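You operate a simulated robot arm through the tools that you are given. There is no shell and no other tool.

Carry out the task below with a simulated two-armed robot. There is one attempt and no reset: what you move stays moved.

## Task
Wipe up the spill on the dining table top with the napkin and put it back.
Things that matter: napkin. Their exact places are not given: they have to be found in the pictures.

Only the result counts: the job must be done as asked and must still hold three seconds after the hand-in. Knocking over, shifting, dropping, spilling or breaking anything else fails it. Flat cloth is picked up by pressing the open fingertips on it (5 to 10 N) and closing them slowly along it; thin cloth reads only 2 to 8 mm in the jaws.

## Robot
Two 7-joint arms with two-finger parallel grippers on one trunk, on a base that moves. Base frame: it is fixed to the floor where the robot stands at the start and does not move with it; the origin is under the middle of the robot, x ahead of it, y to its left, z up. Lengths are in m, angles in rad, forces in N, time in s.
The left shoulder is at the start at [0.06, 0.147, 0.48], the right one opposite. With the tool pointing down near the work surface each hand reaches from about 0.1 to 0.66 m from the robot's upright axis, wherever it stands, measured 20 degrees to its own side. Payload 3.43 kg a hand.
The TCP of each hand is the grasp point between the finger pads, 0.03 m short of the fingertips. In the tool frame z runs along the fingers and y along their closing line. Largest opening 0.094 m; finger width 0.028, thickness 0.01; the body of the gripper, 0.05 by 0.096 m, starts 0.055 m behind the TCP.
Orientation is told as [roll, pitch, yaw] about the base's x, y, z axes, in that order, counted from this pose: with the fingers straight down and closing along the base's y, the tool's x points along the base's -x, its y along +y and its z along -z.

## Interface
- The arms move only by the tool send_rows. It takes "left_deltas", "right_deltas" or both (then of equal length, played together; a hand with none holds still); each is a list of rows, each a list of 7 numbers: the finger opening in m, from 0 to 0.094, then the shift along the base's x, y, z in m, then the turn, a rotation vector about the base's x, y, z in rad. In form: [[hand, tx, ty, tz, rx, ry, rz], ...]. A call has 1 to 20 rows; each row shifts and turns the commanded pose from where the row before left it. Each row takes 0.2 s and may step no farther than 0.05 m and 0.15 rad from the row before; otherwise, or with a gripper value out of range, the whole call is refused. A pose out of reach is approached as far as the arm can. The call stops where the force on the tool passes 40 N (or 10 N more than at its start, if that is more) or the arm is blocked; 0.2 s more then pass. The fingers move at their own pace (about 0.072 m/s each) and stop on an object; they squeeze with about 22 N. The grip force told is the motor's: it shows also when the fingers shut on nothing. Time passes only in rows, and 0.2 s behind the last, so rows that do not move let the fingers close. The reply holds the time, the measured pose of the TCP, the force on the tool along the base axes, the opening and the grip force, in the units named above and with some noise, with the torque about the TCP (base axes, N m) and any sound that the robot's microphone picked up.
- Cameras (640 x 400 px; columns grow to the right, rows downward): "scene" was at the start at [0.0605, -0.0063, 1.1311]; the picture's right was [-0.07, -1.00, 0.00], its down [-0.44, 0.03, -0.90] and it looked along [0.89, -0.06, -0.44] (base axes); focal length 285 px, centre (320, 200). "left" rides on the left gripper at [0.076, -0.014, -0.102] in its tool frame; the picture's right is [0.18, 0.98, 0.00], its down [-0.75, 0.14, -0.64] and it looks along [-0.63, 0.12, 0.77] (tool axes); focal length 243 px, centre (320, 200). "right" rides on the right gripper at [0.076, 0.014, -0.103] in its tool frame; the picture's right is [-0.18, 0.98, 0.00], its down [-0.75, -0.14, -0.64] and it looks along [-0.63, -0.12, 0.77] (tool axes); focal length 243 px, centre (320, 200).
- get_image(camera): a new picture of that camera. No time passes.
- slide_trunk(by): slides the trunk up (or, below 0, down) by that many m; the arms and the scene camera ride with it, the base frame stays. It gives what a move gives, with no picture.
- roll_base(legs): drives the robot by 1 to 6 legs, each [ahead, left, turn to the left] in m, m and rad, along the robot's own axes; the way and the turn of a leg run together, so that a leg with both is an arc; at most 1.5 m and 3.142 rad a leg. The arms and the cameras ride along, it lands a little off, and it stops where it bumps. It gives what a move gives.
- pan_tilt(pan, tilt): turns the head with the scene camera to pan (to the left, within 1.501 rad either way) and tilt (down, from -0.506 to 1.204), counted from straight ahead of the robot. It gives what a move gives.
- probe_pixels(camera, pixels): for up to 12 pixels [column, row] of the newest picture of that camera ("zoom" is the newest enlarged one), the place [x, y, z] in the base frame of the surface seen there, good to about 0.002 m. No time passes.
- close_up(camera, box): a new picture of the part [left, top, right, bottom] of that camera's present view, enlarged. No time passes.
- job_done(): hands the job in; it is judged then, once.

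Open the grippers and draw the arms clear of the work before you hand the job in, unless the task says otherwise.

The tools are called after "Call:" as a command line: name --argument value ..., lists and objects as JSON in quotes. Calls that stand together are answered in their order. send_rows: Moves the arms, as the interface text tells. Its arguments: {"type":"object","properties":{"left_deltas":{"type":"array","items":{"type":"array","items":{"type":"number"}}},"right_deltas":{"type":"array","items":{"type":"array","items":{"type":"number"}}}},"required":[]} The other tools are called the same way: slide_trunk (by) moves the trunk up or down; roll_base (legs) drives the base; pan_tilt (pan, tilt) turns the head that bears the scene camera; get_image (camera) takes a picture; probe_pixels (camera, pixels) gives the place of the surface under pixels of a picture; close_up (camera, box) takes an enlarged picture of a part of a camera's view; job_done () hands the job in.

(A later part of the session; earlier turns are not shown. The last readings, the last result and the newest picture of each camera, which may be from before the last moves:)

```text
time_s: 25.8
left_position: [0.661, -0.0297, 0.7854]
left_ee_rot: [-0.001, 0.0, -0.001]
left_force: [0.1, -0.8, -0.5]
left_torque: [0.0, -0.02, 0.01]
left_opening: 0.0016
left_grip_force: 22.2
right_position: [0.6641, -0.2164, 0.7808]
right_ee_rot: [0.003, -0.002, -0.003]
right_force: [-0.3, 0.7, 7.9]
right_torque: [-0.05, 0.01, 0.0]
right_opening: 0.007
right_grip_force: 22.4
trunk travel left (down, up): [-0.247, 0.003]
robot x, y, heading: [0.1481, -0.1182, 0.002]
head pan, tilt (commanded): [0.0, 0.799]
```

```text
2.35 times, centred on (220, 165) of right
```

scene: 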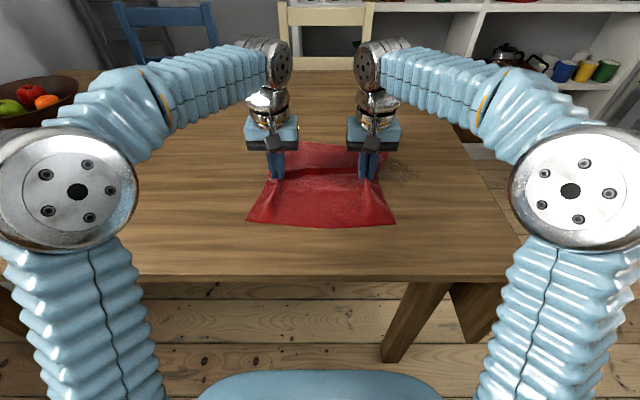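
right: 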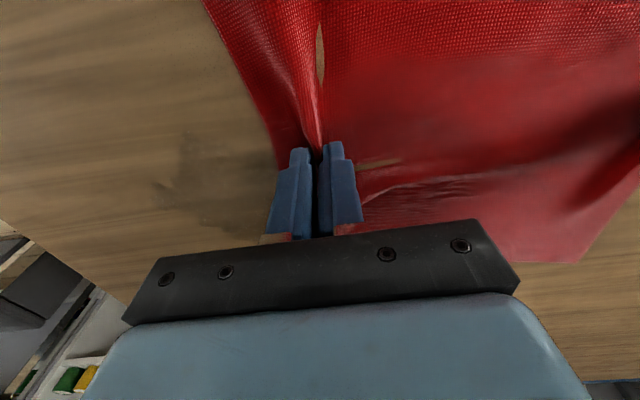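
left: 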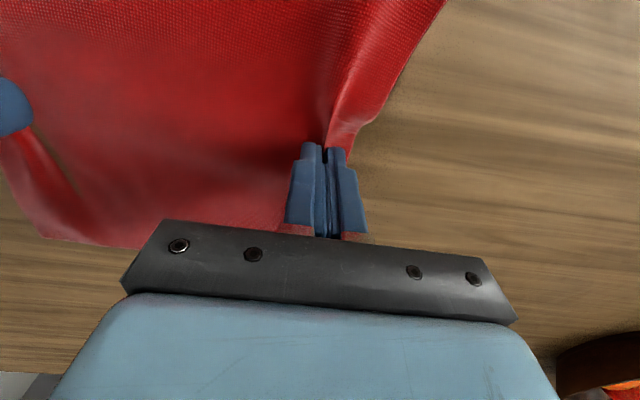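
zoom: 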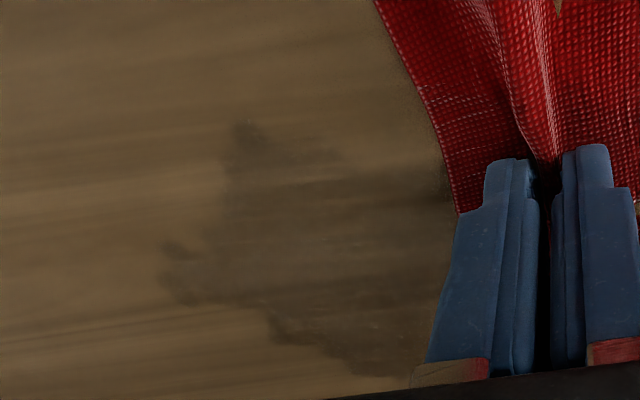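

The spill looks little changed. I probe its present outline in a fresh zoom to compare with the original.

Call:
close_up --camera "scene" --box '[375, 145, 435, 190]'

```text
8.89 times, centred on (405, 168) of scene
```

zoom: 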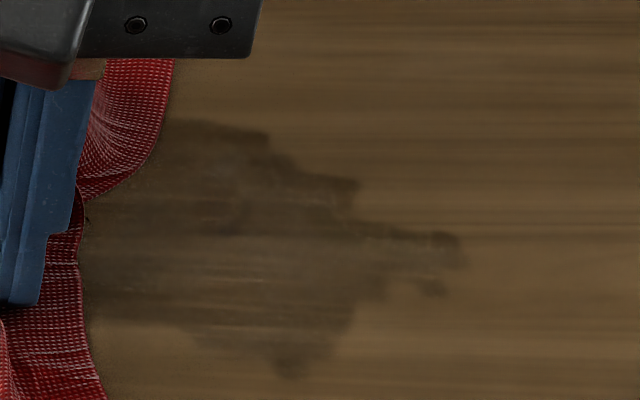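

Call:
probe_pixels --camera "zoom" --pixels '[[290, 375], [200, 125], [350, 185], [460, 245], [435, 290], [180, 325], [95, 320], [280, 145]]'

```text
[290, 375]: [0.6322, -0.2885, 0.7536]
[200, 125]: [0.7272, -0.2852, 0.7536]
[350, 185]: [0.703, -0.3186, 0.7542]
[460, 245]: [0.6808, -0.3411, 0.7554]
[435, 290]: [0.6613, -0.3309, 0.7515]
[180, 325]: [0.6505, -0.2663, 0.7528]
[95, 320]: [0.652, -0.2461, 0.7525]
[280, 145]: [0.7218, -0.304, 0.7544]
```

The outline seems smeared a little to the right (now reaching y≈-0.341), so wiping is not yet complete. I continue with strokes at x≈0.684 (rightward, a bit farther) and look again.

Call:
send_rows --right_deltas '[[0.0, 0.011, 0, -0.0003, 0, 0, 0], [0.0, 0.01, 0, 0, 0, 0, 0], [0.0, 0, -0.02, 0, 0, 0, 0], [0.0, 0, -0.02, 0, 0, 0, 0], [0.0, 0, -0.02, 0, 0, 0, 0], [0.0, 0, -0.02, 0, 0, 0, 0], [0.0, 0, -0.02, 0, 0, 0, 0], [0.0, 0, -0.02, 0, 0, 0, 0], [0.0, 0, -0.02, 0, 0, 0, 0], [0.0, 0.01, 0, 0, 0, 0, 0], [0.0, 0.01, 0, 0, 0, 0, 0], [0.0, 0, 0.02, 0, 0, 0, 0], [0.0, 0, 0.02, 0, 0, 0, 0], [0.0, 0, 0.02, 0, 0, 0, 0], [0.0, 0, 0.02, 0, 0, 0, 0], [0.0, 0, 0.02, 0, 0, 0, 0], [0.0, 0, 0.02, 0, 0, 0, 0], [0.0, 0, 0.02, 0, 0, 0, 0]]' --left_deltas '[[0.0, 0.011, 0, 0, 0, 0, 0], [0.0, 0.01, 0, 0, 0, 0, 0], [0.0, 0, -0.02, 0, 0, 0, 0], [0.0, 0, -0.02, 0, 0, 0, 0], [0.0, 0, -0.02, 0, 0, 0, 0], [0.0, 0, -0.02, 0, 0, 0, 0], [0.0, 0, -0.02, 0, 0, 0, 0], [0.0, 0, -0.02, 0, 0, 0, 0], [0.0, 0, -0.02, 0, 0, 0, 0], [0.0, 0.01, 0, 0, 0, 0, 0], [0.0, 0.01, 0, 0, 0, 0, 0], [0.0, 0, 0.02, 0, 0, 0, 0], [0.0, 0, 0.02, 0, 0, 0, 0], [0.0, 0, 0.02, 0, 0, 0, 0], [0.0, 0, 0.02, 0, 0, 0, 0], [0.0, 0, 0.02, 0, 0, 0, 0], [0.0, 0, 0.02, 0, 0, 0, 0], [0.0, 0, 0.02, 0, 0, 0, 0]]'

Call:
get_image --camera "scene"

Call:
close_up --camera "scene" --box '[375, 145, 435, 190]'

Call:
close_up --camera "right" --box '[100, 80, 340, 250]'

```text
time_s: 29.6
left_position: [0.7026, -0.0281, 0.7867]
left_ee_rot: [0.001, -0.002, 0.0]
left_force: [-0.7, 0.4, 0.3]
left_torque: [0.03, -0.01, -0.02]
left_opening: 0.002
left_grip_force: 22.3
right_position: [0.7027, -0.2168, 0.7811]
right_ee_rot: [0.003, -0.002, -0.002]
right_force: [-0.5, -6.7, 25.5]
right_torque: [-0.38, 0.09, 0.01]
right_opening: 0.0068
right_grip_force: 21.8
trunk travel left (down, up): [-0.247, 0.003]
robot x, y, heading: [0.1488, -0.1193, -0.004]
head pan, tilt (commanded): [0.0, 0.799]
```

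```text
taken
```

scene: 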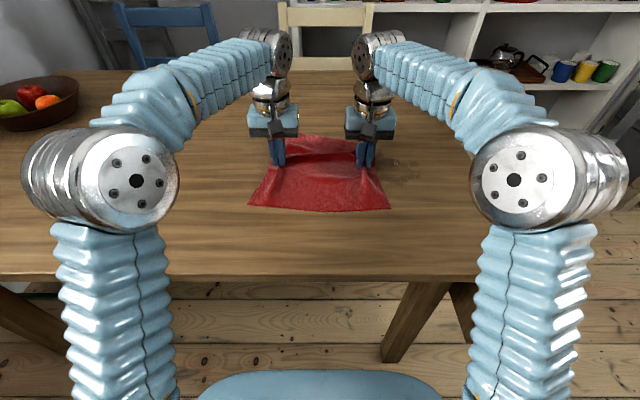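

```text
8.89 times, centred on (405, 168) of scene
```

zoom: 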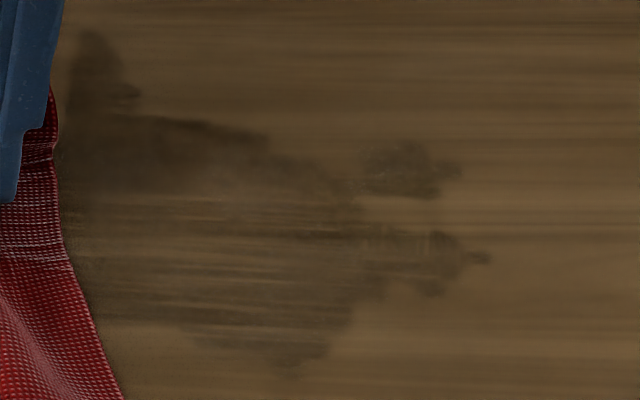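

```text
2.35 times, centred on (220, 165) of right
```

zoom: 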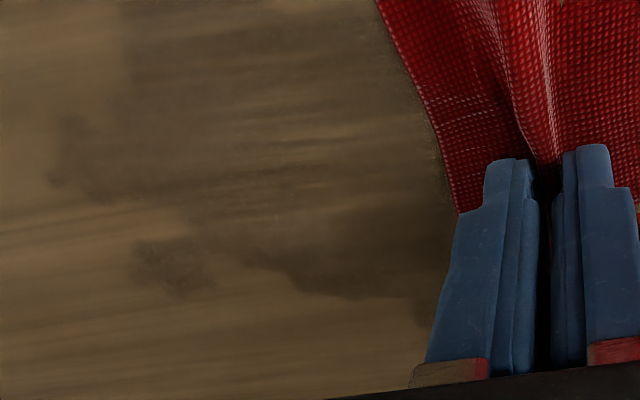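

The swept lanes look lighter, but liquid was pushed to the ends of the strokes. I probe the remaining dark patches to plan more strokes that reach past them.

Call:
probe_pixels --camera "zoom" --pixels '[[130, 200], [400, 260], [240, 300], [180, 170], [60, 110], [50, 185], [170, 280]]'

Call:
close_up --camera "scene" --box '[375, 130, 455, 190]'

```text
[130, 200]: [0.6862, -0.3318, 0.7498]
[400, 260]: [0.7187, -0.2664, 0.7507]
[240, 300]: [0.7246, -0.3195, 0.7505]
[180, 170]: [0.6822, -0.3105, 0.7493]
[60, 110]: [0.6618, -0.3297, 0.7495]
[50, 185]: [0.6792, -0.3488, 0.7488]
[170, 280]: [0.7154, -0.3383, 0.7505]
```

```text
6.67 times, centred on (415, 160) of scene
```

zoom: 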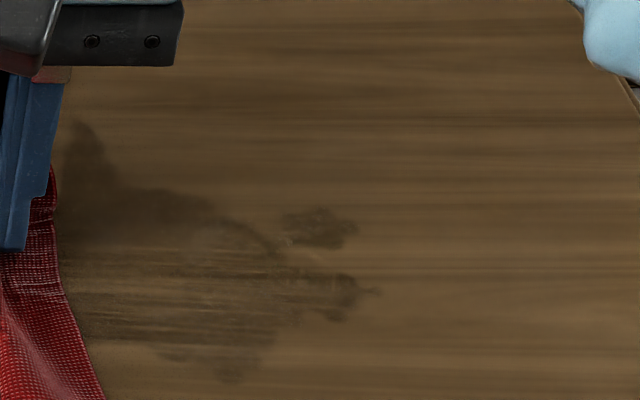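

I probe the scene zoom's dark patches: the lump at (320,228), tip (375,292), upper-left finger (80,140), bottom (230,380).

Call:
probe_pixels --camera "zoom" --pixels '[[320, 228], [358, 230], [375, 292], [340, 318], [80, 130], [75, 180], [230, 380], [280, 240], [90, 330], [180, 195]]'

```text
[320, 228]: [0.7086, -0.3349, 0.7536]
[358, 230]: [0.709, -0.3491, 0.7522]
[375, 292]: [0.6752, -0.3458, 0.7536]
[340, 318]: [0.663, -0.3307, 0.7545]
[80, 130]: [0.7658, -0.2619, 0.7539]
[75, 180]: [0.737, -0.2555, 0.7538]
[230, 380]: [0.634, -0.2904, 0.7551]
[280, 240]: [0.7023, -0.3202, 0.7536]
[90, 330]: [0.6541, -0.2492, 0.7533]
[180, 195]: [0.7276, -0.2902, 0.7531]
```

Remaining liquid spans x≈0.63–0.77, y≈-0.23 to -0.35. I ease the pressure from 25 N and add strokes at x≈0.725 (rightward) and x≈0.748 (leftward).

Call:
send_rows --right_deltas '[[0.0, 0, 0.005, 0.0008, 0, 0, 0], [0.0, 0.011, 0, 0, 0, 0, 0], [0.0, 0.011, 0, 0, 0, 0, 0], [0.0, 0, -0.02, 0, 0, 0, 0], [0.0, 0, -0.02, 0, 0, 0, 0], [0.0, 0, -0.02, 0, 0, 0, 0], [0.0, 0, -0.02, 0, 0, 0, 0], [0.0, 0, -0.02, 0, 0, 0, 0], [0.0, 0, -0.02, 0, 0, 0, 0], [0.0, 0, -0.02, 0, 0, 0, 0], [0.0, 0, -0.015, 0, 0, 0, 0]]' --left_deltas '[[0.0, 0, 0.005, 0, 0, 0, 0], [0.0, 0.011, 0, 0, 0, 0, 0], [0.0, 0.011, 0, 0, 0, 0, 0], [0.0, 0, -0.02, 0, 0, 0, 0], [0.0, 0, -0.02, 0, 0, 0, 0], [0.0, 0, -0.02, 0, 0, 0, 0], [0.0, 0, -0.02, 0, 0, 0, 0], [0.0, 0, -0.02, 0, 0, 0, 0], [0.0, 0, -0.02, 0, 0, 0, 0], [0.0, 0, -0.02, 0, 0, 0, 0], [0.0, 0, -0.015, 0, 0, 0, 0]]'

Call:
get_image --camera "scene"

```text
time_s: 32.0
left_position: [0.7259, -0.178, 0.7853]
left_ee_rot: [0.0, 0.0, 0.002]
left_force: [-0.5, -0.3, -0.1]
left_torque: [-0.03, -0.03, 0.01]
left_opening: 0.0018
left_grip_force: 21.5
right_position: [0.7251, -0.3659, 0.7806]
right_ee_rot: [0.002, -0.002, -0.003]
right_force: [-0.1, 0.2, 0.5]
right_torque: [0.03, -0.04, 0.0]
right_opening: 0.0068
right_grip_force: 22.1
trunk travel left (down, up): [-0.247, 0.003]
robot x, y, heading: [0.1508, -0.1179, 0.0]
head pan, tilt (commanded): [0.0, 0.799]
```

```text
taken
```

scene: 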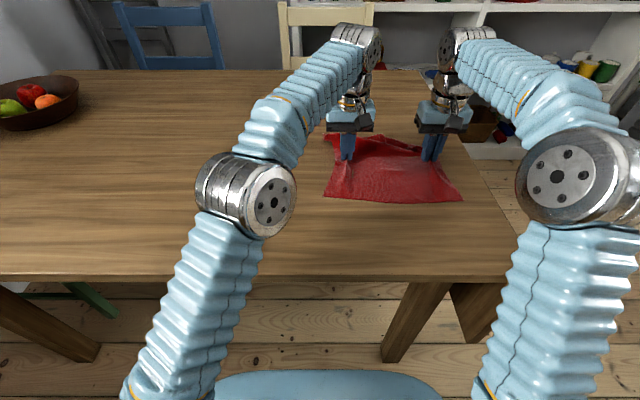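

The pressure faded to 0.5 N at the stroke's end. I press 0.7 mm more and stroke back left at x≈0.745 in two parts, watching the force.

Call:
send_rows --right_deltas '[[0.0, 0.01, 0, -0.0004, 0, 0, 0], [0.0, 0.01, 0, -0.0004, 0, 0, 0], [0.0, 0, 0.015, 0, 0, 0, 0], [0.0, 0, 0.02, 0, 0, 0, 0], [0.0, 0, 0.02, 0, 0, 0, 0]]' --left_deltas '[[0.0, 0.01, 0, 0, 0, 0, 0], [0.0, 0.01, 0, 0, 0, 0, 0], [0.0, 0, 0.015, 0, 0, 0, 0], [0.0, 0, 0.02, 0, 0, 0, 0], [0.0, 0, 0.02, 0, 0, 0, 0]]'

```text
time_s: 33.2
left_position: [0.7412, -0.1215, 0.7814]
left_ee_rot: [-0.002, 0.0, 0.0]
left_force: [0.6, -0.5, 0.0]
left_torque: [0.0, 0.01, -0.01]
left_opening: 0.0015
left_grip_force: 22.3
left hand out of reach, approached as far as the arm can: row 2
right_position: [0.746, -0.3106, 0.7805]
right_ee_rot: [0.003, -0.001, 0.001]
right_force: [-0.1, 1.2, 4.0]
right_torque: [0.04, 0.01, 0.0]
right_opening: 0.0068
right_grip_force: 21.6
trunk travel left (down, up): [-0.247, 0.003]
robot x, y, heading: [0.1494, -0.1185, 0.004]
head pan, tilt (commanded): [0.0, 0.799]
```

The left hand is near its reach limit. I finish this leftward stroke with slightly more pressure, then consider driving the base a bit closer.

Call:
send_rows --right_deltas '[[0.0, 0, 0.02, -0.0003, 0, 0, 0], [0.0, 0, 0.02, 0, 0, 0, 0], [0.0, 0, 0.02, 0, 0, 0, 0], [0.0, 0, 0.02, 0, 0, 0, 0]]' --left_deltas '[[0.0, 0, 0.02, 0.001, 0, 0, 0], [0.0, 0, 0.02, 0, 0, 0, 0], [0.0, 0, 0.02, 0, 0, 0, 0], [0.0, 0, 0.02, 0, 0, 0, 0]]'

Call:
get_image --camera "scene"

Call:
close_up --camera "scene" --box '[375, 130, 455, 190]'

```text
time_s: 34.2
left_position: [0.7408, -0.0421, 0.785]
left_ee_rot: [0.0, 0.0, 0.001]
left_force: [-0.2, -1.1, 0.0]
left_torque: [-0.02, 0.0, 0.03]
left_opening: 0.0019
left_grip_force: 21.5
right_position: [0.7458, -0.2308, 0.7815]
right_ee_rot: [0.004, -0.002, -0.002]
right_force: [0.6, -0.1, 8.6]
right_torque: [-0.04, -0.02, 0.03]
right_opening: 0.0069
right_grip_force: 22.1
trunk travel left (down, up): [-0.247, 0.003]
robot x, y, heading: [0.1489, -0.1181, 0.003]
head pan, tilt (commanded): [0.0, 0.799]
```

```text
taken
```

scene: 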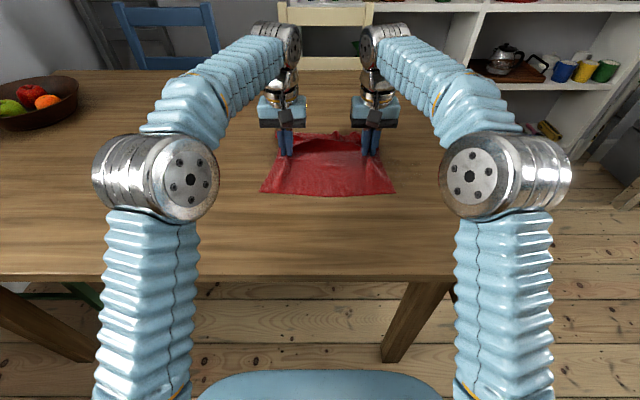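

```text
6.67 times, centred on (415, 160) of scene
```

zoom: 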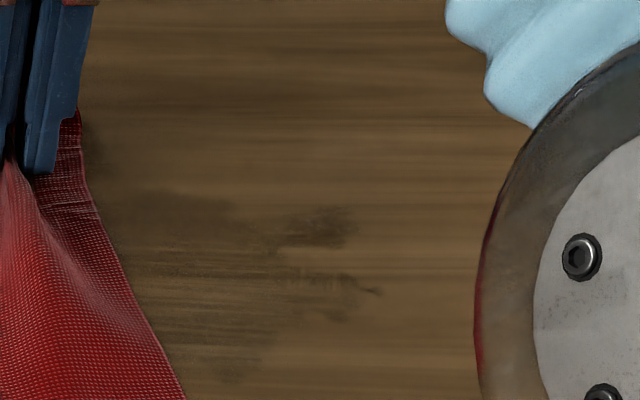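

The stain is fading clearly. I go on with strokes back towards the robot: x≈0.722 rightward and x≈0.702 leftward, compensating the table's slight height change.

Call:
send_rows --right_deltas '[[0.0, -0.012, 0.01, 0, 0, 0, 0], [0.0, -0.012, 0.005, -0.0001, 0, 0, 0], [0.0, 0, -0.02, -0.0001, 0, 0, 0], [0.0, 0, -0.02, -0.0001, 0, 0, 0], [0.0, 0, -0.02, -0.0001, 0, 0, 0], [0.0, 0, -0.02, -0.0001, 0, 0, 0], [0.0, 0, -0.02, -0.0001, 0, 0, 0], [0.0, 0, -0.02, -0.0001, 0, 0, 0], [0.0, 0, -0.02, -0.0001, 0, 0, 0], [0.0, 0, -0.015, -0.0001, 0, 0, 0]]' --left_deltas '[[0.0, -0.01, 0.01, 0, 0, 0, 0], [0.0, -0.01, 0.005, 0, 0, 0, 0], [0.0, 0, -0.02, 0, 0, 0, 0], [0.0, 0, -0.02, 0, 0, 0, 0], [0.0, 0, -0.02, 0, 0, 0, 0], [0.0, 0, -0.02, 0, 0, 0, 0], [0.0, 0, -0.02, 0, 0, 0, 0], [0.0, 0, -0.02, 0, 0, 0, 0], [0.0, 0, -0.02, 0, 0, 0, 0], [0.0, 0, -0.015, 0, 0, 0, 0]]'

Call:
get_image --camera "right"

```text
time_s: 36.4
left_position: [0.7208, -0.1808, 0.7833]
left_ee_rot: [-0.003, -0.002, -0.001]
left_force: [-0.7, -1.6, 0.4]
left_torque: [-0.04, 0.0, 0.02]
left_opening: 0.0018
left_grip_force: 22.2
right_position: [0.7208, -0.3715, 0.7798]
right_ee_rot: [0.001, -0.005, 0.0]
right_force: [1.7, 13.7, 32.8]
right_torque: [0.28, 0.16, -0.04]
right_opening: 0.0065
right_grip_force: 21.6
trunk travel left (down, up): [-0.247, 0.003]
robot x, y, heading: [0.149, -0.1174, 0.004]
head pan, tilt (commanded): [0.0, 0.799]
```

```text
taken
```

right: 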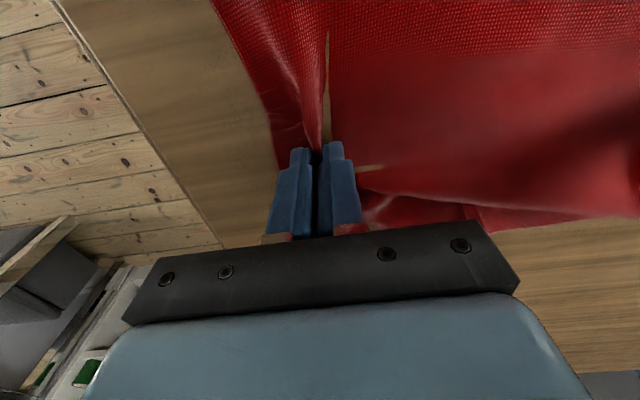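

The force rose to 33 N, too much. I ease up 1.4 mm, shift to x≈0.702 and stroke halfway left, then check.

Call:
send_rows --right_deltas '[[0.0, 0, 0, 0.001, 0, 0, 0], [0.0, -0.01, 0, 0.0004, 0, 0, 0], [0.0, -0.01, 0, 0, 0, 0, 0], [0.0, 0, 0.02, 0, 0, 0, 0], [0.0, 0, 0.02, 0, 0, 0, 0], [0.0, 0, 0.02, 0, 0, 0, 0]]' --left_deltas '[[0.0, 0, 0, 0.0005, 0, 0, 0], [0.0, -0.01, 0, 0, 0, 0, 0], [0.0, -0.01, 0, 0, 0, 0, 0], [0.0, 0, 0.02, 0, 0, 0, 0], [0.0, 0, 0.02, 0, 0, 0, 0], [0.0, 0, 0.02, 0, 0, 0, 0]]'

```text
time_s: 37.8
left_position: [0.6981, -0.1216, 0.7855]
left_ee_rot: [-0.001, -0.001, 0.001]
left_force: [-0.6, -2.4, 0.3]
left_torque: [-0.07, 0.02, 0.01]
left_opening: 0.0017
left_grip_force: 22.2
right_position: [0.7005, -0.3115, 0.7812]
right_ee_rot: [0.002, -0.001, -0.001]
right_force: [-1.1, -6.8, 26.4]
right_torque: [-0.33, 0.13, -0.02]
right_opening: 0.007
right_grip_force: 21.6
trunk travel left (down, up): [-0.247, 0.003]
robot x, y, heading: [0.1499, -0.1205, -0.003]
head pan, tilt (commanded): [0.0, 0.799]
```

Still 26 N, so I ease another 0.8 mm and finish the leftward stroke.

Call:
send_rows --right_deltas '[[0.0, 0, 0.02, 0.0008, 0, 0, 0], [0.0, 0, 0.02, 0, 0, 0, 0], [0.0, 0, 0.02, 0, 0, 0, 0], [0.0, 0, 0.02, 0, 0, 0, 0], [0.0, 0, 0.02, 0, 0, 0, 0]]' --left_deltas '[[0.0, 0, 0.02, 0, 0, 0, 0], [0.0, 0, 0.02, 0, 0, 0, 0], [0.0, 0, 0.02, 0, 0, 0, 0], [0.0, 0, 0.02, 0, 0, 0, 0], [0.0, 0, 0.02, 0, 0, 0, 0]]'

Call:
get_image --camera "scene"

Call:
close_up --camera "scene" --box '[375, 130, 455, 190]'

Call:
close_up --camera "right" --box '[60, 60, 340, 250]'

```text
time_s: 39.0
left_position: [0.7, -0.0213, 0.7848]
left_ee_rot: [0.0, 0.001, 0.001]
left_force: [-0.2, -2.4, -0.2]
left_torque: [-0.08, -0.01, -0.02]
left_opening: 0.0021
left_grip_force: 21.9
right_position: [0.7005, -0.2121, 0.7813]
right_ee_rot: [0.002, -0.002, -0.002]
right_force: [0.0, -1.4, 14.0]
right_torque: [-0.17, 0.04, 0.0]
right_opening: 0.0072
right_grip_force: 21.5
trunk travel left (down, up): [-0.247, 0.003]
robot x, y, heading: [0.1506, -0.119, 0.002]
head pan, tilt (commanded): [0.0, 0.799]
```

```text
taken
```

scene: 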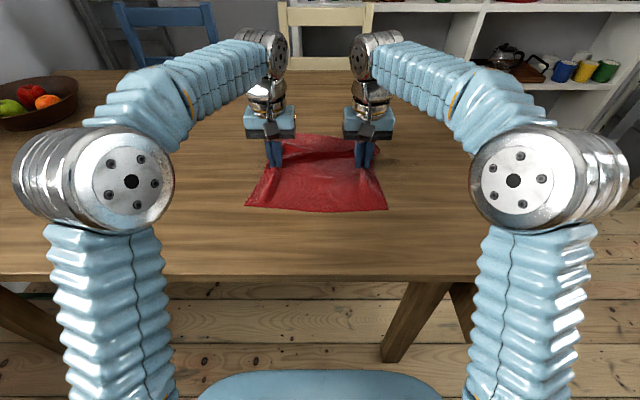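

```text
6.67 times, centred on (415, 160) of scene
```

zoom: 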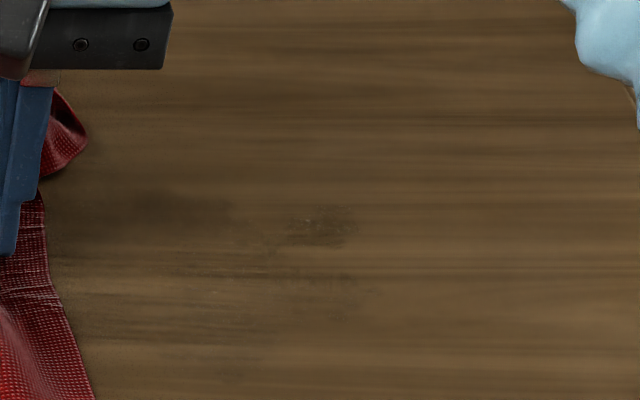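

```text
2.11 times, centred on (200, 155) of right
```

zoom: 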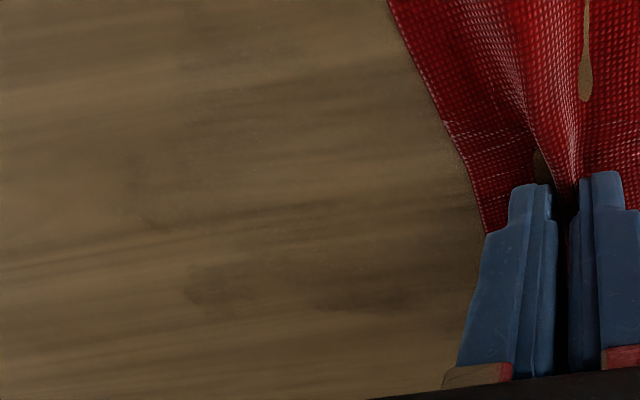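

Only faint traces remain. I continue: x≈0.681 rightward and x≈0.661 leftward, at about 14 N.

Call:
send_rows --right_deltas '[[0.0, -0.01, 0, 0, 0, 0, 0], [0.0, -0.01, 0, 0, 0, 0, 0], [0.0, 0, -0.02, 0, 0, 0, 0], [0.0, 0, -0.02, 0, 0, 0, 0], [0.0, 0, -0.02, 0, 0, 0, 0], [0.0, 0, -0.02, 0, 0, 0, 0]]' --left_deltas '[[0.0, -0.01, 0, 0, 0, 0, 0], [0.0, -0.01, 0, 0, 0, 0, 0], [0.0, 0, -0.02, 0, 0, 0, 0], [0.0, 0, -0.02, 0, 0, 0, 0], [0.0, 0, -0.02, 0, 0, 0, 0], [0.0, 0, -0.02, 0, 0, 0, 0]]'

Call:
send_rows --right_deltas '[[0.0, 0, -0.02, 0, 0, 0, 0], [0.0, 0, -0.02, 0, 0, 0, 0], [0.0, 0, -0.02, 0, 0, 0, 0], [0.0, 0, -0.02, 0, 0, 0, 0]]' --left_deltas '[[0.0, 0, -0.02, 0, 0, 0, 0], [0.0, 0, -0.02, 0, 0, 0, 0], [0.0, 0, -0.02, 0, 0, 0, 0], [0.0, 0, -0.02, 0, 0, 0, 0]]'

```text
time_s: 40.4
left_position: [0.6793, -0.1006, 0.7823]
left_ee_rot: [-0.003, 0.0, 0.003]
left_force: [-0.6, -1.0, 0.1]
left_torque: [-0.01, 0.0, -0.03]
left_opening: 0.0016
left_grip_force: 22.0
right_position: [0.6809, -0.2911, 0.7813]
right_ee_rot: [0.001, 0.001, 0.0]
right_force: [-0.2, 3.5, 9.8]
right_torque: [0.03, -0.01, 0.02]
right_opening: 0.0068
right_grip_force: 22.5
trunk travel left (down, up): [-0.247, 0.003]
robot x, y, heading: [0.1463, -0.1177, 0.004]
head pan, tilt (commanded): [0.0, 0.799]
```

```text
time_s: 41.4
left_position: [0.6809, -0.1812, 0.7838]
left_ee_rot: [0.0, 0.0, 0.001]
left_force: [0.2, -0.8, 1.0]
left_torque: [-0.05, -0.01, 0.01]
left_opening: 0.0015
left_grip_force: 22.1
right_position: [0.6818, -0.3736, 0.7806]
right_ee_rot: [0.0, 0.0, -0.001]
right_force: [0.6, 0.6, 0.2]
right_torque: [0.01, -0.01, -0.01]
right_opening: 0.007
right_grip_force: 21.8
trunk travel left (down, up): [-0.247, 0.003]
robot x, y, heading: [0.1498, -0.1162, -0.001]
head pan, tilt (commanded): [0.0, 0.799]
```

At the right end the pressure is gone, so I press 0.7 mm more and stroke left at x≈0.661 in two parts.

Call:
send_rows --right_deltas '[[0.0, -0.01, 0, -0.0004, 0, 0, 0], [0.0, -0.01, 0, -0.0003, 0, 0, 0], [0.0, 0, 0.02, 0, 0, 0, 0], [0.0, 0, 0.02, 0, 0, 0, 0], [0.0, 0, 0.02, 0, 0, 0, 0], [0.0, 0, 0.02, 0, 0, 0, 0]]' --left_deltas '[[0.0, -0.01, 0, 0, 0, 0, 0], [0.0, -0.01, 0, 0, 0, 0, 0], [0.0, 0, 0.02, 0, 0, 0, 0], [0.0, 0, 0.02, 0, 0, 0, 0], [0.0, 0, 0.02, 0, 0, 0, 0], [0.0, 0, 0.02, 0, 0, 0, 0]]'

Call:
send_rows --right_deltas '[[0.0, 0, 0.02, 0, 0, 0, 0], [0.0, 0, 0.02, 0, 0, 0, 0], [0.0, 0, 0.02, 0, 0, 0, 0], [0.0, 0, 0.02, 0, 0, 0, 0]]' --left_deltas '[[0.0, 0, 0.02, 0, 0, 0, 0], [0.0, 0, 0.02, 0, 0, 0, 0], [0.0, 0, 0.02, 0, 0, 0, 0], [0.0, 0, 0.02, 0, 0, 0, 0]]'

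Call:
close_up --camera "scene" --box '[365, 130, 455, 198]'

```text
time_s: 42.8
left_position: [0.661, -0.1011, 0.7823]
left_ee_rot: [0.0, 0.001, -0.002]
left_force: [-0.3, -0.5, 0.1]
left_torque: [0.02, -0.02, 0.02]
left_opening: 0.0018
left_grip_force: 22.7
right_position: [0.6613, -0.2914, 0.781]
right_ee_rot: [0.004, -0.004, -0.001]
right_force: [0.4, -0.2, 11.7]
right_torque: [-0.09, 0.03, 0.01]
right_opening: 0.0071
right_grip_force: 22.7
trunk travel left (down, up): [-0.247, 0.003]
robot x, y, heading: [0.1488, -0.1204, -0.0]
head pan, tilt (commanded): [0.0, 0.799]
```

```text
time_s: 43.8
left_position: [0.6587, -0.022, 0.7833]
left_ee_rot: [0.002, 0.0, 0.004]
left_force: [0.3, -0.8, 0.1]
left_torque: [-0.03, 0.01, 0.02]
left_opening: 0.0018
left_grip_force: 22.2
right_position: [0.6628, -0.2108, 0.7809]
right_ee_rot: [0.004, -0.003, -0.001]
right_force: [0.5, -7.9, 26.3]
right_torque: [-0.44, 0.1, 0.05]
right_opening: 0.0073
right_grip_force: 22.5
trunk travel left (down, up): [-0.247, 0.003]
robot x, y, heading: [0.1485, -0.1156, -0.001]
head pan, tilt (commanded): [0.0, 0.799]
```

```text
5.88 times, centred on (410, 164) of scene
```

zoom: 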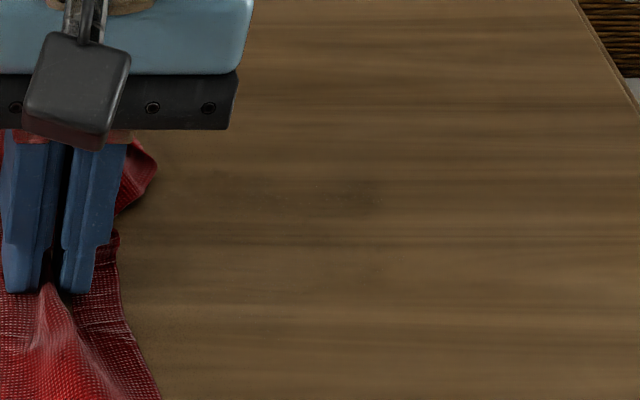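

The stain is nearly invisible now. I ease the pressure and do lanes x≈0.641 rightward and then x≈0.69 back left for the remaining faint traces.

Call:
send_rows --right_deltas '[[0.0, -0.01, 0.005, 0.0008, 0, 0, 0], [0.0, -0.01, 0.005, 0, 0, 0, 0], [0.0, 0, -0.02, 0, 0, 0, 0], [0.0, 0, -0.02, 0, 0, 0, 0], [0.0, 0, -0.02, 0, 0, 0, 0], [0.0, 0, -0.02, 0, 0, 0, 0]]' --left_deltas '[[0.0, -0.01, 0.005, 0, 0, 0, 0], [0.0, -0.01, 0.005, 0, 0, 0, 0], [0.0, 0, -0.02, 0, 0, 0, 0], [0.0, 0, -0.02, 0, 0, 0, 0], [0.0, 0, -0.02, 0, 0, 0, 0], [0.0, 0, -0.02, 0, 0, 0, 0]]'

Call:
send_rows --right_deltas '[[0.0, 0, -0.02, -0.0002, 0, 0, 0], [0.0, 0, -0.02, -0.0002, 0, 0, 0], [0.0, 0, -0.02, -0.0002, 0, 0, 0], [0.0, 0, -0.02, -0.0002, 0, 0, 0]]' --left_deltas '[[0.0, 0, -0.02, 0, 0, 0, 0], [0.0, 0, -0.02, 0, 0, 0, 0], [0.0, 0, -0.02, 0, 0, 0, 0], [0.0, 0, -0.02, 0, 0, 0, 0]]'

```text
time_s: 45.2
left_position: [0.6422, -0.0935, 0.7845]
left_ee_rot: [0.0, -0.001, 0.002]
left_force: [0.9, 0.4, -0.6]
left_torque: [-0.03, 0.02, -0.01]
left_opening: 0.0017
left_grip_force: 21.8
right_position: [0.6405, -0.2816, 0.7809]
right_ee_rot: [-0.001, 0.001, -0.002]
right_force: [-0.6, -0.6, 1.7]
right_torque: [-0.01, 0.0, 0.03]
right_opening: 0.007
right_grip_force: 21.8
trunk travel left (down, up): [-0.247, 0.003]
robot x, y, heading: [0.1474, -0.1159, 0.002]
head pan, tilt (commanded): [0.0, 0.799]
```

```text
time_s: 46.2
left_position: [0.6404, -0.173, 0.7838]
left_ee_rot: [0.001, 0.0, 0.001]
left_force: [-0.5, -0.5, 1.1]
left_torque: [-0.02, -0.01, -0.04]
left_opening: 0.0019
left_grip_force: 21.6
right_position: [0.6409, -0.3623, 0.7799]
right_ee_rot: [0.001, -0.003, -0.002]
right_force: [0.8, 1.9, 4.9]
right_torque: [-0.02, 0.01, -0.02]
right_opening: 0.0067
right_grip_force: 22.1
trunk travel left (down, up): [-0.247, 0.003]
robot x, y, heading: [0.1484, -0.1178, 0.008]
head pan, tilt (commanded): [0.0, 0.799]
```

Force is 4.9 N here. I press a bit more and stroke in +x along y≈-0.345 up to x≈0.712, then left along that lane.

Call:
send_rows --right_deltas '[[0.0, 0.012, 0.009, -0.0004, 0, 0, 0], [0.0, 0.02, 0.006, 0, 0, 0, 0], [0.0, 0.02, 0, 0, 0, 0, 0], [0.0, 0.02, 0, 0, 0, 0, 0]]' --left_deltas '[[0.0, 0.012, 0.009, 0, 0, 0, 0], [0.0, 0.02, 0.006, 0, 0, 0, 0], [0.0, 0.02, 0, 0, 0, 0, 0], [0.0, 0.02, 0, 0, 0, 0, 0]]'

Call:
send_rows --right_deltas '[[0.0, 0, 0.02, 0, 0, 0, 0], [0.0, 0, 0.02, 0, 0, 0, 0], [0.0, 0, 0.02, 0, 0, 0, 0], [0.0, 0, 0.02, 0, 0, 0, 0]]' --left_deltas '[[0.0, 0, 0.02, 0, 0, 0, 0], [0.0, 0, 0.02, 0, 0, 0, 0], [0.0, 0, 0.02, 0, 0, 0, 0], [0.0, 0, 0.02, 0, 0, 0, 0]]'

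```text
time_s: 47.2
left_position: [0.7111, -0.1579, 0.7846]
left_ee_rot: [0.0, 0.0, 0.002]
left_force: [-0.3, -1.1, 0.0]
left_torque: [-0.04, 0.0, 0.01]
left_opening: 0.0018
left_grip_force: 22.4
right_position: [0.7144, -0.3451, 0.7807]
right_ee_rot: [0.004, -0.001, -0.002]
right_force: [-1.7, 0.8, 6.7]
right_torque: [-0.01, 0.03, 0.03]
right_opening: 0.0066
right_grip_force: 22.2
trunk travel left (down, up): [-0.247, 0.003]
robot x, y, heading: [0.1473, -0.1174, -0.002]
head pan, tilt (commanded): [0.0, 0.799]
```

```text
time_s: 48.2
left_position: [0.7127, -0.077, 0.7842]
left_ee_rot: [0.0, 0.001, 0.001]
left_force: [-0.6, -0.7, 0.7]
left_torque: [0.02, 0.02, 0.01]
left_opening: 0.0017
left_grip_force: 22.0
right_position: [0.7134, -0.2665, 0.7808]
right_ee_rot: [0.002, -0.003, -0.001]
right_force: [0.1, -2.9, 14.1]
right_torque: [-0.22, 0.04, 0.02]
right_opening: 0.0069
right_grip_force: 22.5
trunk travel left (down, up): [-0.247, 0.003]
robot x, y, heading: [0.1522, -0.1187, 0.0]
head pan, tilt (commanded): [0.0, 0.799]
```

I continue this lane to y≈-0.21, shift to x≈0.732 and stroke right again, then check the picture.

Call:
send_rows --right_deltas '[[0.0, 0, 0.02, 0, 0, 0, 0], [0.0, 0, 0.02, 0, 0, 0, 0], [0.0, 0, 0.015, 0, 0, 0, 0], [0.0, 0.01, 0, 0.0003, 0, 0, 0], [0.0, 0.009, 0, 0, 0, 0, 0], [0.0, 0, -0.02, 0, 0, 0, 0], [0.0, 0, -0.02, 0, 0, 0, 0], [0.0, 0, -0.02, 0, 0, 0, 0], [0.0, 0, -0.02, 0, 0, 0, 0]]' --left_deltas '[[0.0, 0, 0.02, 0, 0, 0, 0], [0.0, 0, 0.02, 0, 0, 0, 0], [0.0, 0, 0.015, 0, 0, 0, 0], [0.0, 0.01, 0, 0, 0, 0, 0], [0.0, 0.009, 0, 0, 0, 0, 0], [0.0, 0, -0.02, 0, 0, 0, 0], [0.0, 0, -0.02, 0, 0, 0, 0], [0.0, 0, -0.02, 0, 0, 0, 0], [0.0, 0, -0.02, 0, 0, 0, 0]]'

Call:
send_rows --right_deltas '[[0.0, 0, -0.02, 0, 0, 0, 0], [0.0, 0, -0.02, 0, 0, 0, 0], [0.0, 0, -0.02, 0, 0, 0, 0]]' --left_deltas '[[0.0, 0, -0.02, 0, 0, 0, 0], [0.0, 0, -0.02, 0, 0, 0, 0], [0.0, 0, -0.02, 0, 0, 0, 0]]'

```text
time_s: 50.2
left_position: [0.7303, -0.1009, 0.7835]
left_ee_rot: [-0.002, -0.001, 0.001]
left_force: [0.3, -1.3, 0.0]
left_torque: [-0.06, 0.06, -0.01]
left_opening: 0.0019
left_grip_force: 22.1
right_position: [0.7327, -0.29, 0.7817]
right_ee_rot: [0.002, -0.003, 0.001]
right_force: [0.9, 6.7, 17.4]
right_torque: [0.07, 0.07, 0.0]
right_opening: 0.0067
right_grip_force: 22.0
trunk travel left (down, up): [-0.247, 0.003]
robot x, y, heading: [0.1502, -0.1147, -0.001]
head pan, tilt (commanded): [0.0, 0.799]
```

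```text
time_s: 51.0
left_position: [0.7317, -0.162, 0.7852]
left_ee_rot: [-0.002, -0.002, 0.001]
left_force: [0.0, 0.4, -0.2]
left_torque: [-0.01, 0.03, 0.03]
left_opening: 0.002
left_grip_force: 21.8
right_position: [0.732, -0.3498, 0.7809]
right_ee_rot: [-0.001, -0.003, 0.002]
right_force: [0.3, 5.5, 17.3]
right_torque: [0.06, 0.12, -0.01]
right_opening: 0.0068
right_grip_force: 22.0
trunk travel left (down, up): [-0.247, 0.003]
robot x, y, heading: [0.1517, -0.1168, 0.003]
head pan, tilt (commanded): [0.0, 0.799]
```

I make one more leftward stroke along x≈0.692 all the way to y≈-0.17 so the whole spill area becomes visible.

Call:
send_rows --right_deltas '[[0.0, -0.013, 0, 0.0002, 0, 0, 0], [0.0, -0.013, 0, 0, 0, 0, 0], [0.0, -0.013, 0, 0, 0, 0, 0], [0.0, 0, 0.02, 0, 0, 0, 0], [0.0, 0, 0.02, 0, 0, 0, 0], [0.0, 0, 0.02, 0, 0, 0, 0], [0.0, 0, 0.02, 0, 0, 0, 0], [0.0, 0, 0.02, 0, 0, 0, 0], [0.0, 0, 0.02, 0, 0, 0, 0], [0.0, 0, 0.02, 0, 0, 0, 0], [0.0, 0, 0.02, 0.0003, 0, 0, 0], [0.0, 0, 0.02, 0.0003, 0, 0, 0]]' --left_deltas '[[0.0, -0.013, 0, 0, 0, 0, 0], [0.0, -0.013, 0, 0, 0, 0, 0], [0.0, -0.013, 0, 0, 0, 0, 0], [0.0, 0, 0.02, 0, 0, 0, 0], [0.0, 0, 0.02, 0, 0, 0, 0], [0.0, 0, 0.02, 0, 0, 0, 0], [0.0, 0, 0.02, 0, 0, 0, 0], [0.0, 0, 0.02, 0, 0, 0, 0], [0.0, 0, 0.02, 0, 0, 0, 0], [0.0, 0, 0.02, 0, 0, 0, 0], [0.0, 0, 0.02, 0, 0, 0, 0], [0.0, 0, 0.02, 0, 0, 0, 0]]'

Call:
get_image --camera "scene"

Call:
close_up --camera "scene" --box '[355, 130, 455, 200]'

Call:
close_up --camera "right" --box '[0, 0, 320, 240]'

```text
time_s: 53.6
left_position: [0.6917, 0.018, 0.7858]
left_ee_rot: [0.001, -0.001, 0.0]
left_force: [0.3, 1.1, 0.0]
left_torque: [0.02, 0.06, -0.02]
left_opening: 0.0019
left_grip_force: 21.3
right_position: [0.6936, -0.1711, 0.7809]
right_ee_rot: [0.003, -0.002, -0.003]
right_force: [-0.1, 0.0, 4.6]
right_torque: [-0.02, -0.01, 0.0]
right_opening: 0.0069
right_grip_force: 21.8
trunk travel left (down, up): [-0.247, 0.003]
robot x, y, heading: [0.1489, -0.1183, 0.002]
head pan, tilt (commanded): [0.0, 0.799]
```

```text
taken
```

scene: 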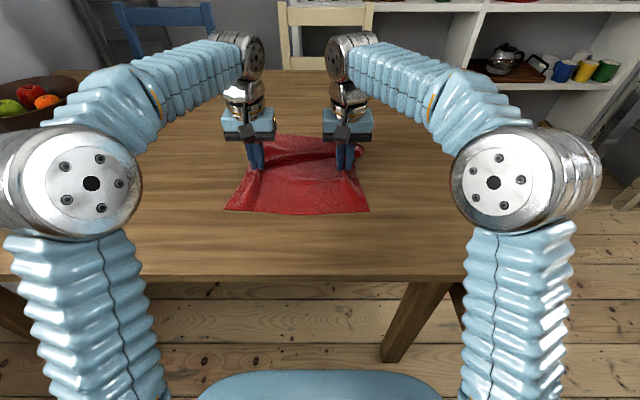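

```text
5.71 times, centred on (405, 165) of scene
```

zoom: 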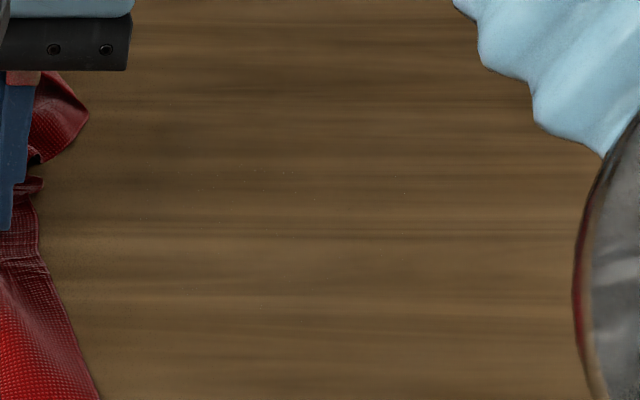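

```text
1.67 times, centred on (160, 120) of right
```

zoom: 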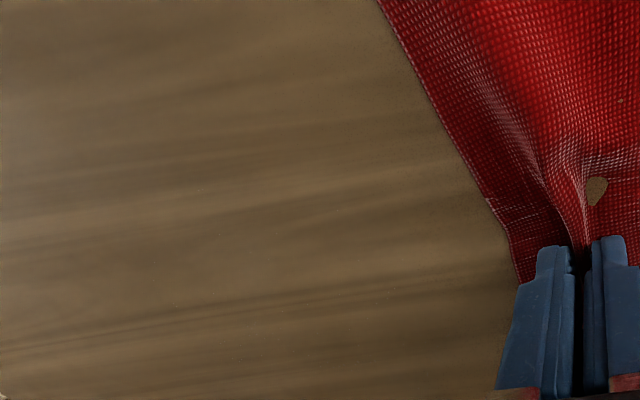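

The spill looks gone. I zoom tightly on the area in two parts to check for leftover traces.

Call:
close_up --camera "scene" --box '[370, 140, 420, 172]'

Call:
close_up --camera "scene" --box '[370, 165, 440, 210]'

Call:
close_up --camera "scene" --box '[355, 120, 435, 170]'

```text
12.50 times, centred on (395, 156) of scene
```

zoom: 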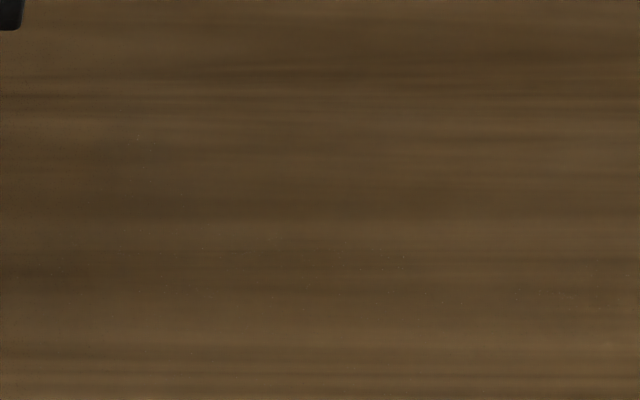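

```text
8.89 times, centred on (405, 188) of scene
```

zoom: 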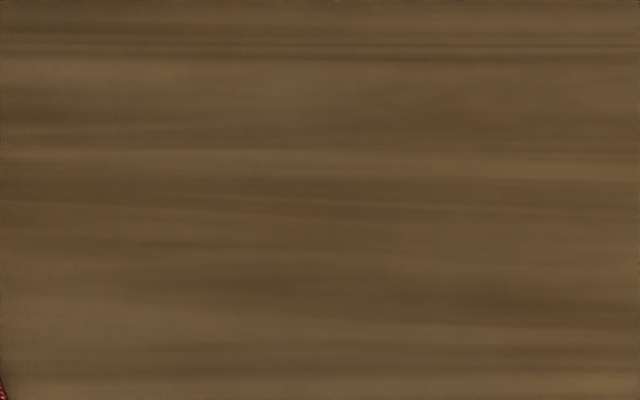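

```text
8.00 times, centred on (395, 145) of scene
```

zoom: 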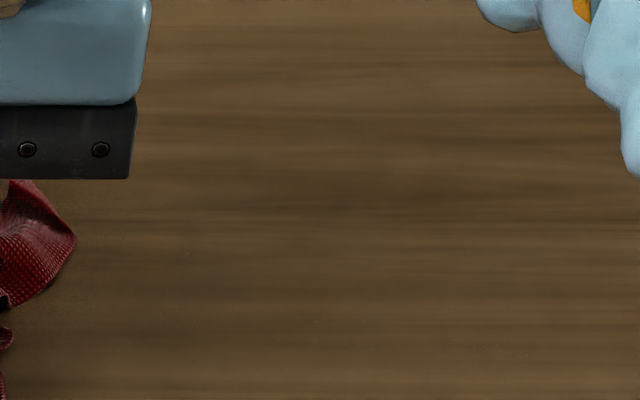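

It looks clean, apart from a few tiny specks that may be residual film. To be safe I make another pass: x≈0.703 rightward to y≈-0.36.

Call:
send_rows --right_deltas '[[0.0, 0.01, -0.015, -0.0003, 0, 0, 0], [0.0, 0, -0.02, -0.0002, 0, 0, 0], [0.0, 0, -0.02, 0, 0, 0, 0], [0.0, 0, -0.02, 0, 0, 0, 0], [0.0, 0, -0.02, 0, 0, 0, 0], [0.0, 0, -0.02, 0, 0, 0, 0]]' --left_deltas '[[0.0, 0.01, -0.015, 0, 0, 0, 0], [0.0, 0, -0.02, 0, 0, 0, 0], [0.0, 0, -0.02, 0, 0, 0, 0], [0.0, 0, -0.02, 0, 0, 0, 0], [0.0, 0, -0.02, 0, 0, 0, 0], [0.0, 0, -0.02, 0, 0, 0, 0]]'

Call:
send_rows --right_deltas '[[0.0, 0, -0.02, 0, 0, 0, 0], [0.0, 0, -0.02, 0, 0, 0, 0], [0.0, 0, -0.02, 0, 0, 0, 0], [0.0, 0, -0.015, 0, 0, 0, 0]]' --left_deltas '[[0.0, 0, -0.02, 0, 0, 0, 0], [0.0, 0, -0.02, 0, 0, 0, 0], [0.0, 0, -0.02, 0, 0, 0, 0], [0.0, 0, -0.015, 0, 0, 0, 0]]'

```text
time_s: 55.0
left_position: [0.7021, -0.0965, 0.7841]
left_ee_rot: [-0.002, -0.002, 0.001]
left_force: [-0.1, -0.1, 0.6]
left_torque: [-0.01, 0.04, 0.03]
left_opening: 0.002
left_grip_force: 21.5
right_position: [0.7029, -0.286, 0.7813]
right_ee_rot: [0.001, -0.005, -0.001]
right_force: [0.8, 4.1, 14.4]
right_torque: [0.04, 0.05, 0.0]
right_opening: 0.0067
right_grip_force: 21.7
trunk travel left (down, up): [-0.247, 0.003]
robot x, y, heading: [0.1497, -0.1195, 0.005]
head pan, tilt (commanded): [0.0, 0.799]
```

```text
time_s: 56.0
left_position: [0.7011, -0.1723, 0.784]
left_ee_rot: [-0.003, -0.001, 0.0]
left_force: [0.2, 0.4, 0.7]
left_torque: [-0.01, 0.0, -0.01]
left_opening: 0.0019
left_grip_force: 21.9
right_position: [0.7027, -0.3614, 0.7799]
right_ee_rot: [-0.001, -0.002, -0.002]
right_force: [0.7, 4.7, 10.8]
right_torque: [0.02, 0.04, 0.0]
right_opening: 0.0067
right_grip_force: 21.9
trunk travel left (down, up): [-0.247, 0.003]
robot x, y, heading: [0.1506, -0.1203, 0.002]
head pan, tilt (commanded): [0.0, 0.799]
```

Forces of 11–14 N are good. I go up to x≈0.745 at the right end and stroke left along that far lane.

Call:
send_rows --right_deltas '[[0.0, 0.014, 0, 0, 0, 0, 0], [0.0, 0.014, 0, 0, 0, 0, 0], [0.0, 0.014, 0, 0, 0, 0, 0], [0.0, 0, 0.02, 0, 0, 0, 0], [0.0, 0, 0.02, 0, 0, 0, 0], [0.0, 0, 0.02, 0, 0, 0, 0], [0.0, 0, 0.02, 0, 0, 0, 0]]' --left_deltas '[[0.0, 0.012, 0, 0, 0, 0, 0], [0.0, 0.012, 0, 0, 0, 0, 0], [0.0, 0.01, 0, 0, 0, 0, 0], [0.0, 0, 0.02, 0, 0, 0, 0], [0.0, 0, 0.02, 0, 0, 0, 0], [0.0, 0, 0.02, 0, 0, 0, 0], [0.0, 0, 0.02, 0, 0, 0, 0]]'

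Call:
send_rows --right_deltas '[[0.0, 0, 0.02, 0, 0, 0, 0], [0.0, 0, 0.02, 0, 0, 0, 0], [0.0, 0, 0.02, 0, 0, 0, 0], [0.0, 0, 0.01, 0, 0, 0, 0]]' --left_deltas '[[0.0, 0, 0.02, 0, 0, 0, 0], [0.0, 0, 0.02, 0, 0, 0, 0], [0.0, 0, 0.02, 0, 0, 0, 0], [0.0, 0, 0.01, 0, 0, 0, 0]]'

```text
time_s: 57.6
left_position: [0.7367, -0.0921, 0.7829]
left_ee_rot: [-0.001, 0.0, 0.0]
left_force: [0.3, 0.0, 0.0]
left_torque: [0.02, 0.01, 0.01]
left_opening: 0.0018
left_grip_force: 22.0
right_position: [0.7466, -0.2802, 0.7804]
right_ee_rot: [0.005, -0.001, -0.003]
right_force: [0.3, 0.9, 3.2]
right_torque: [0.02, 0.04, 0.02]
right_opening: 0.0068
right_grip_force: 21.8
trunk travel left (down, up): [-0.247, 0.003]
robot x, y, heading: [0.1472, -0.1187, -0.001]
head pan, tilt (commanded): [0.0, 0.799]
```

```text
time_s: 58.6
left_position: [0.7346, -0.0224, 0.7832]
left_ee_rot: [-0.002, -0.002, 0.001]
left_force: [-0.5, 0.2, 0.3]
left_torque: [-0.02, -0.04, -0.02]
left_opening: 0.0018
left_grip_force: 22.3
right_position: [0.7464, -0.2104, 0.7821]
right_ee_rot: [0.002, -0.001, -0.002]
right_force: [-0.4, -0.6, 5.7]
right_torque: [-0.12, 0.05, -0.01]
right_opening: 0.007
right_grip_force: 22.2
trunk travel left (down, up): [-0.247, 0.003]
robot x, y, heading: [0.1493, -0.1193, 0.003]
head pan, tilt (commanded): [0.0, 0.799]
```

I shift to x≈0.724 and stroke right with slightly more pressure, then come back left along x≈0.675.

Call:
send_rows --right_deltas '[[0.0, -0.011, 0, -0.0003, 0, 0, 0], [0.0, -0.011, 0, 0, 0, 0, 0], [0.0, 0, -0.02, 0, 0, 0, 0], [0.0, 0, -0.02, 0, 0, 0, 0], [0.0, 0, -0.02, 0, 0, 0, 0], [0.0, 0, -0.02, 0, 0, 0, 0]]' --left_deltas '[[0.0, -0.007, 0, 0, 0, 0, 0], [0.0, -0.005, 0, 0, 0, 0, 0], [0.0, 0, -0.02, 0, 0, 0, 0], [0.0, 0, -0.02, 0, 0, 0, 0], [0.0, 0, -0.02, 0, 0, 0, 0], [0.0, 0, -0.02, 0, 0, 0, 0]]'

Call:
send_rows --right_deltas '[[0.0, 0, -0.02, 0, 0, 0, 0], [0.0, 0, -0.02, 0, 0, 0, 0], [0.0, 0, -0.02, 0, 0, 0, 0], [0.0, 0, -0.01, 0, 0, 0, 0]]' --left_deltas '[[0.0, 0, -0.02, 0, 0, 0, 0], [0.0, 0, -0.02, 0, 0, 0, 0], [0.0, 0, -0.02, 0, 0, 0, 0], [0.0, 0, -0.01, 0, 0, 0, 0]]'

```text
time_s: 60.0
left_position: [0.7226, -0.1015, 0.7848]
left_ee_rot: [-0.002, 0.0, 0.001]
left_force: [-0.3, -2.2, -0.7]
left_torque: [-0.06, 0.05, -0.02]
left_opening: 0.0018
left_grip_force: 22.2
right_position: [0.7225, -0.291, 0.7816]
right_ee_rot: [0.003, -0.004, 0.001]
right_force: [0.2, 4.0, 12.3]
right_torque: [0.03, 0.06, 0.0]
right_opening: 0.0069
right_grip_force: 22.1
trunk travel left (down, up): [-0.247, 0.003]
robot x, y, heading: [0.1482, -0.1167, 0.001]
head pan, tilt (commanded): [0.0, 0.799]
```

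```text
time_s: 61.0
left_position: [0.7242, -0.1724, 0.7831]
left_ee_rot: [-0.002, 0.002, 0.002]
left_force: [1.0, 0.7, -0.1]
left_torque: [-0.02, 0.02, -0.04]
left_opening: 0.0019
left_grip_force: 22.0
right_position: [0.7232, -0.3615, 0.7806]
right_ee_rot: [-0.001, -0.001, -0.003]
right_force: [-0.7, 4.4, 10.3]
right_torque: [0.08, -0.02, 0.0]
right_opening: 0.0069
right_grip_force: 22.0
trunk travel left (down, up): [-0.247, 0.003]
robot x, y, heading: [0.1491, -0.1188, -0.002]
head pan, tilt (commanded): [0.0, 0.799]
```

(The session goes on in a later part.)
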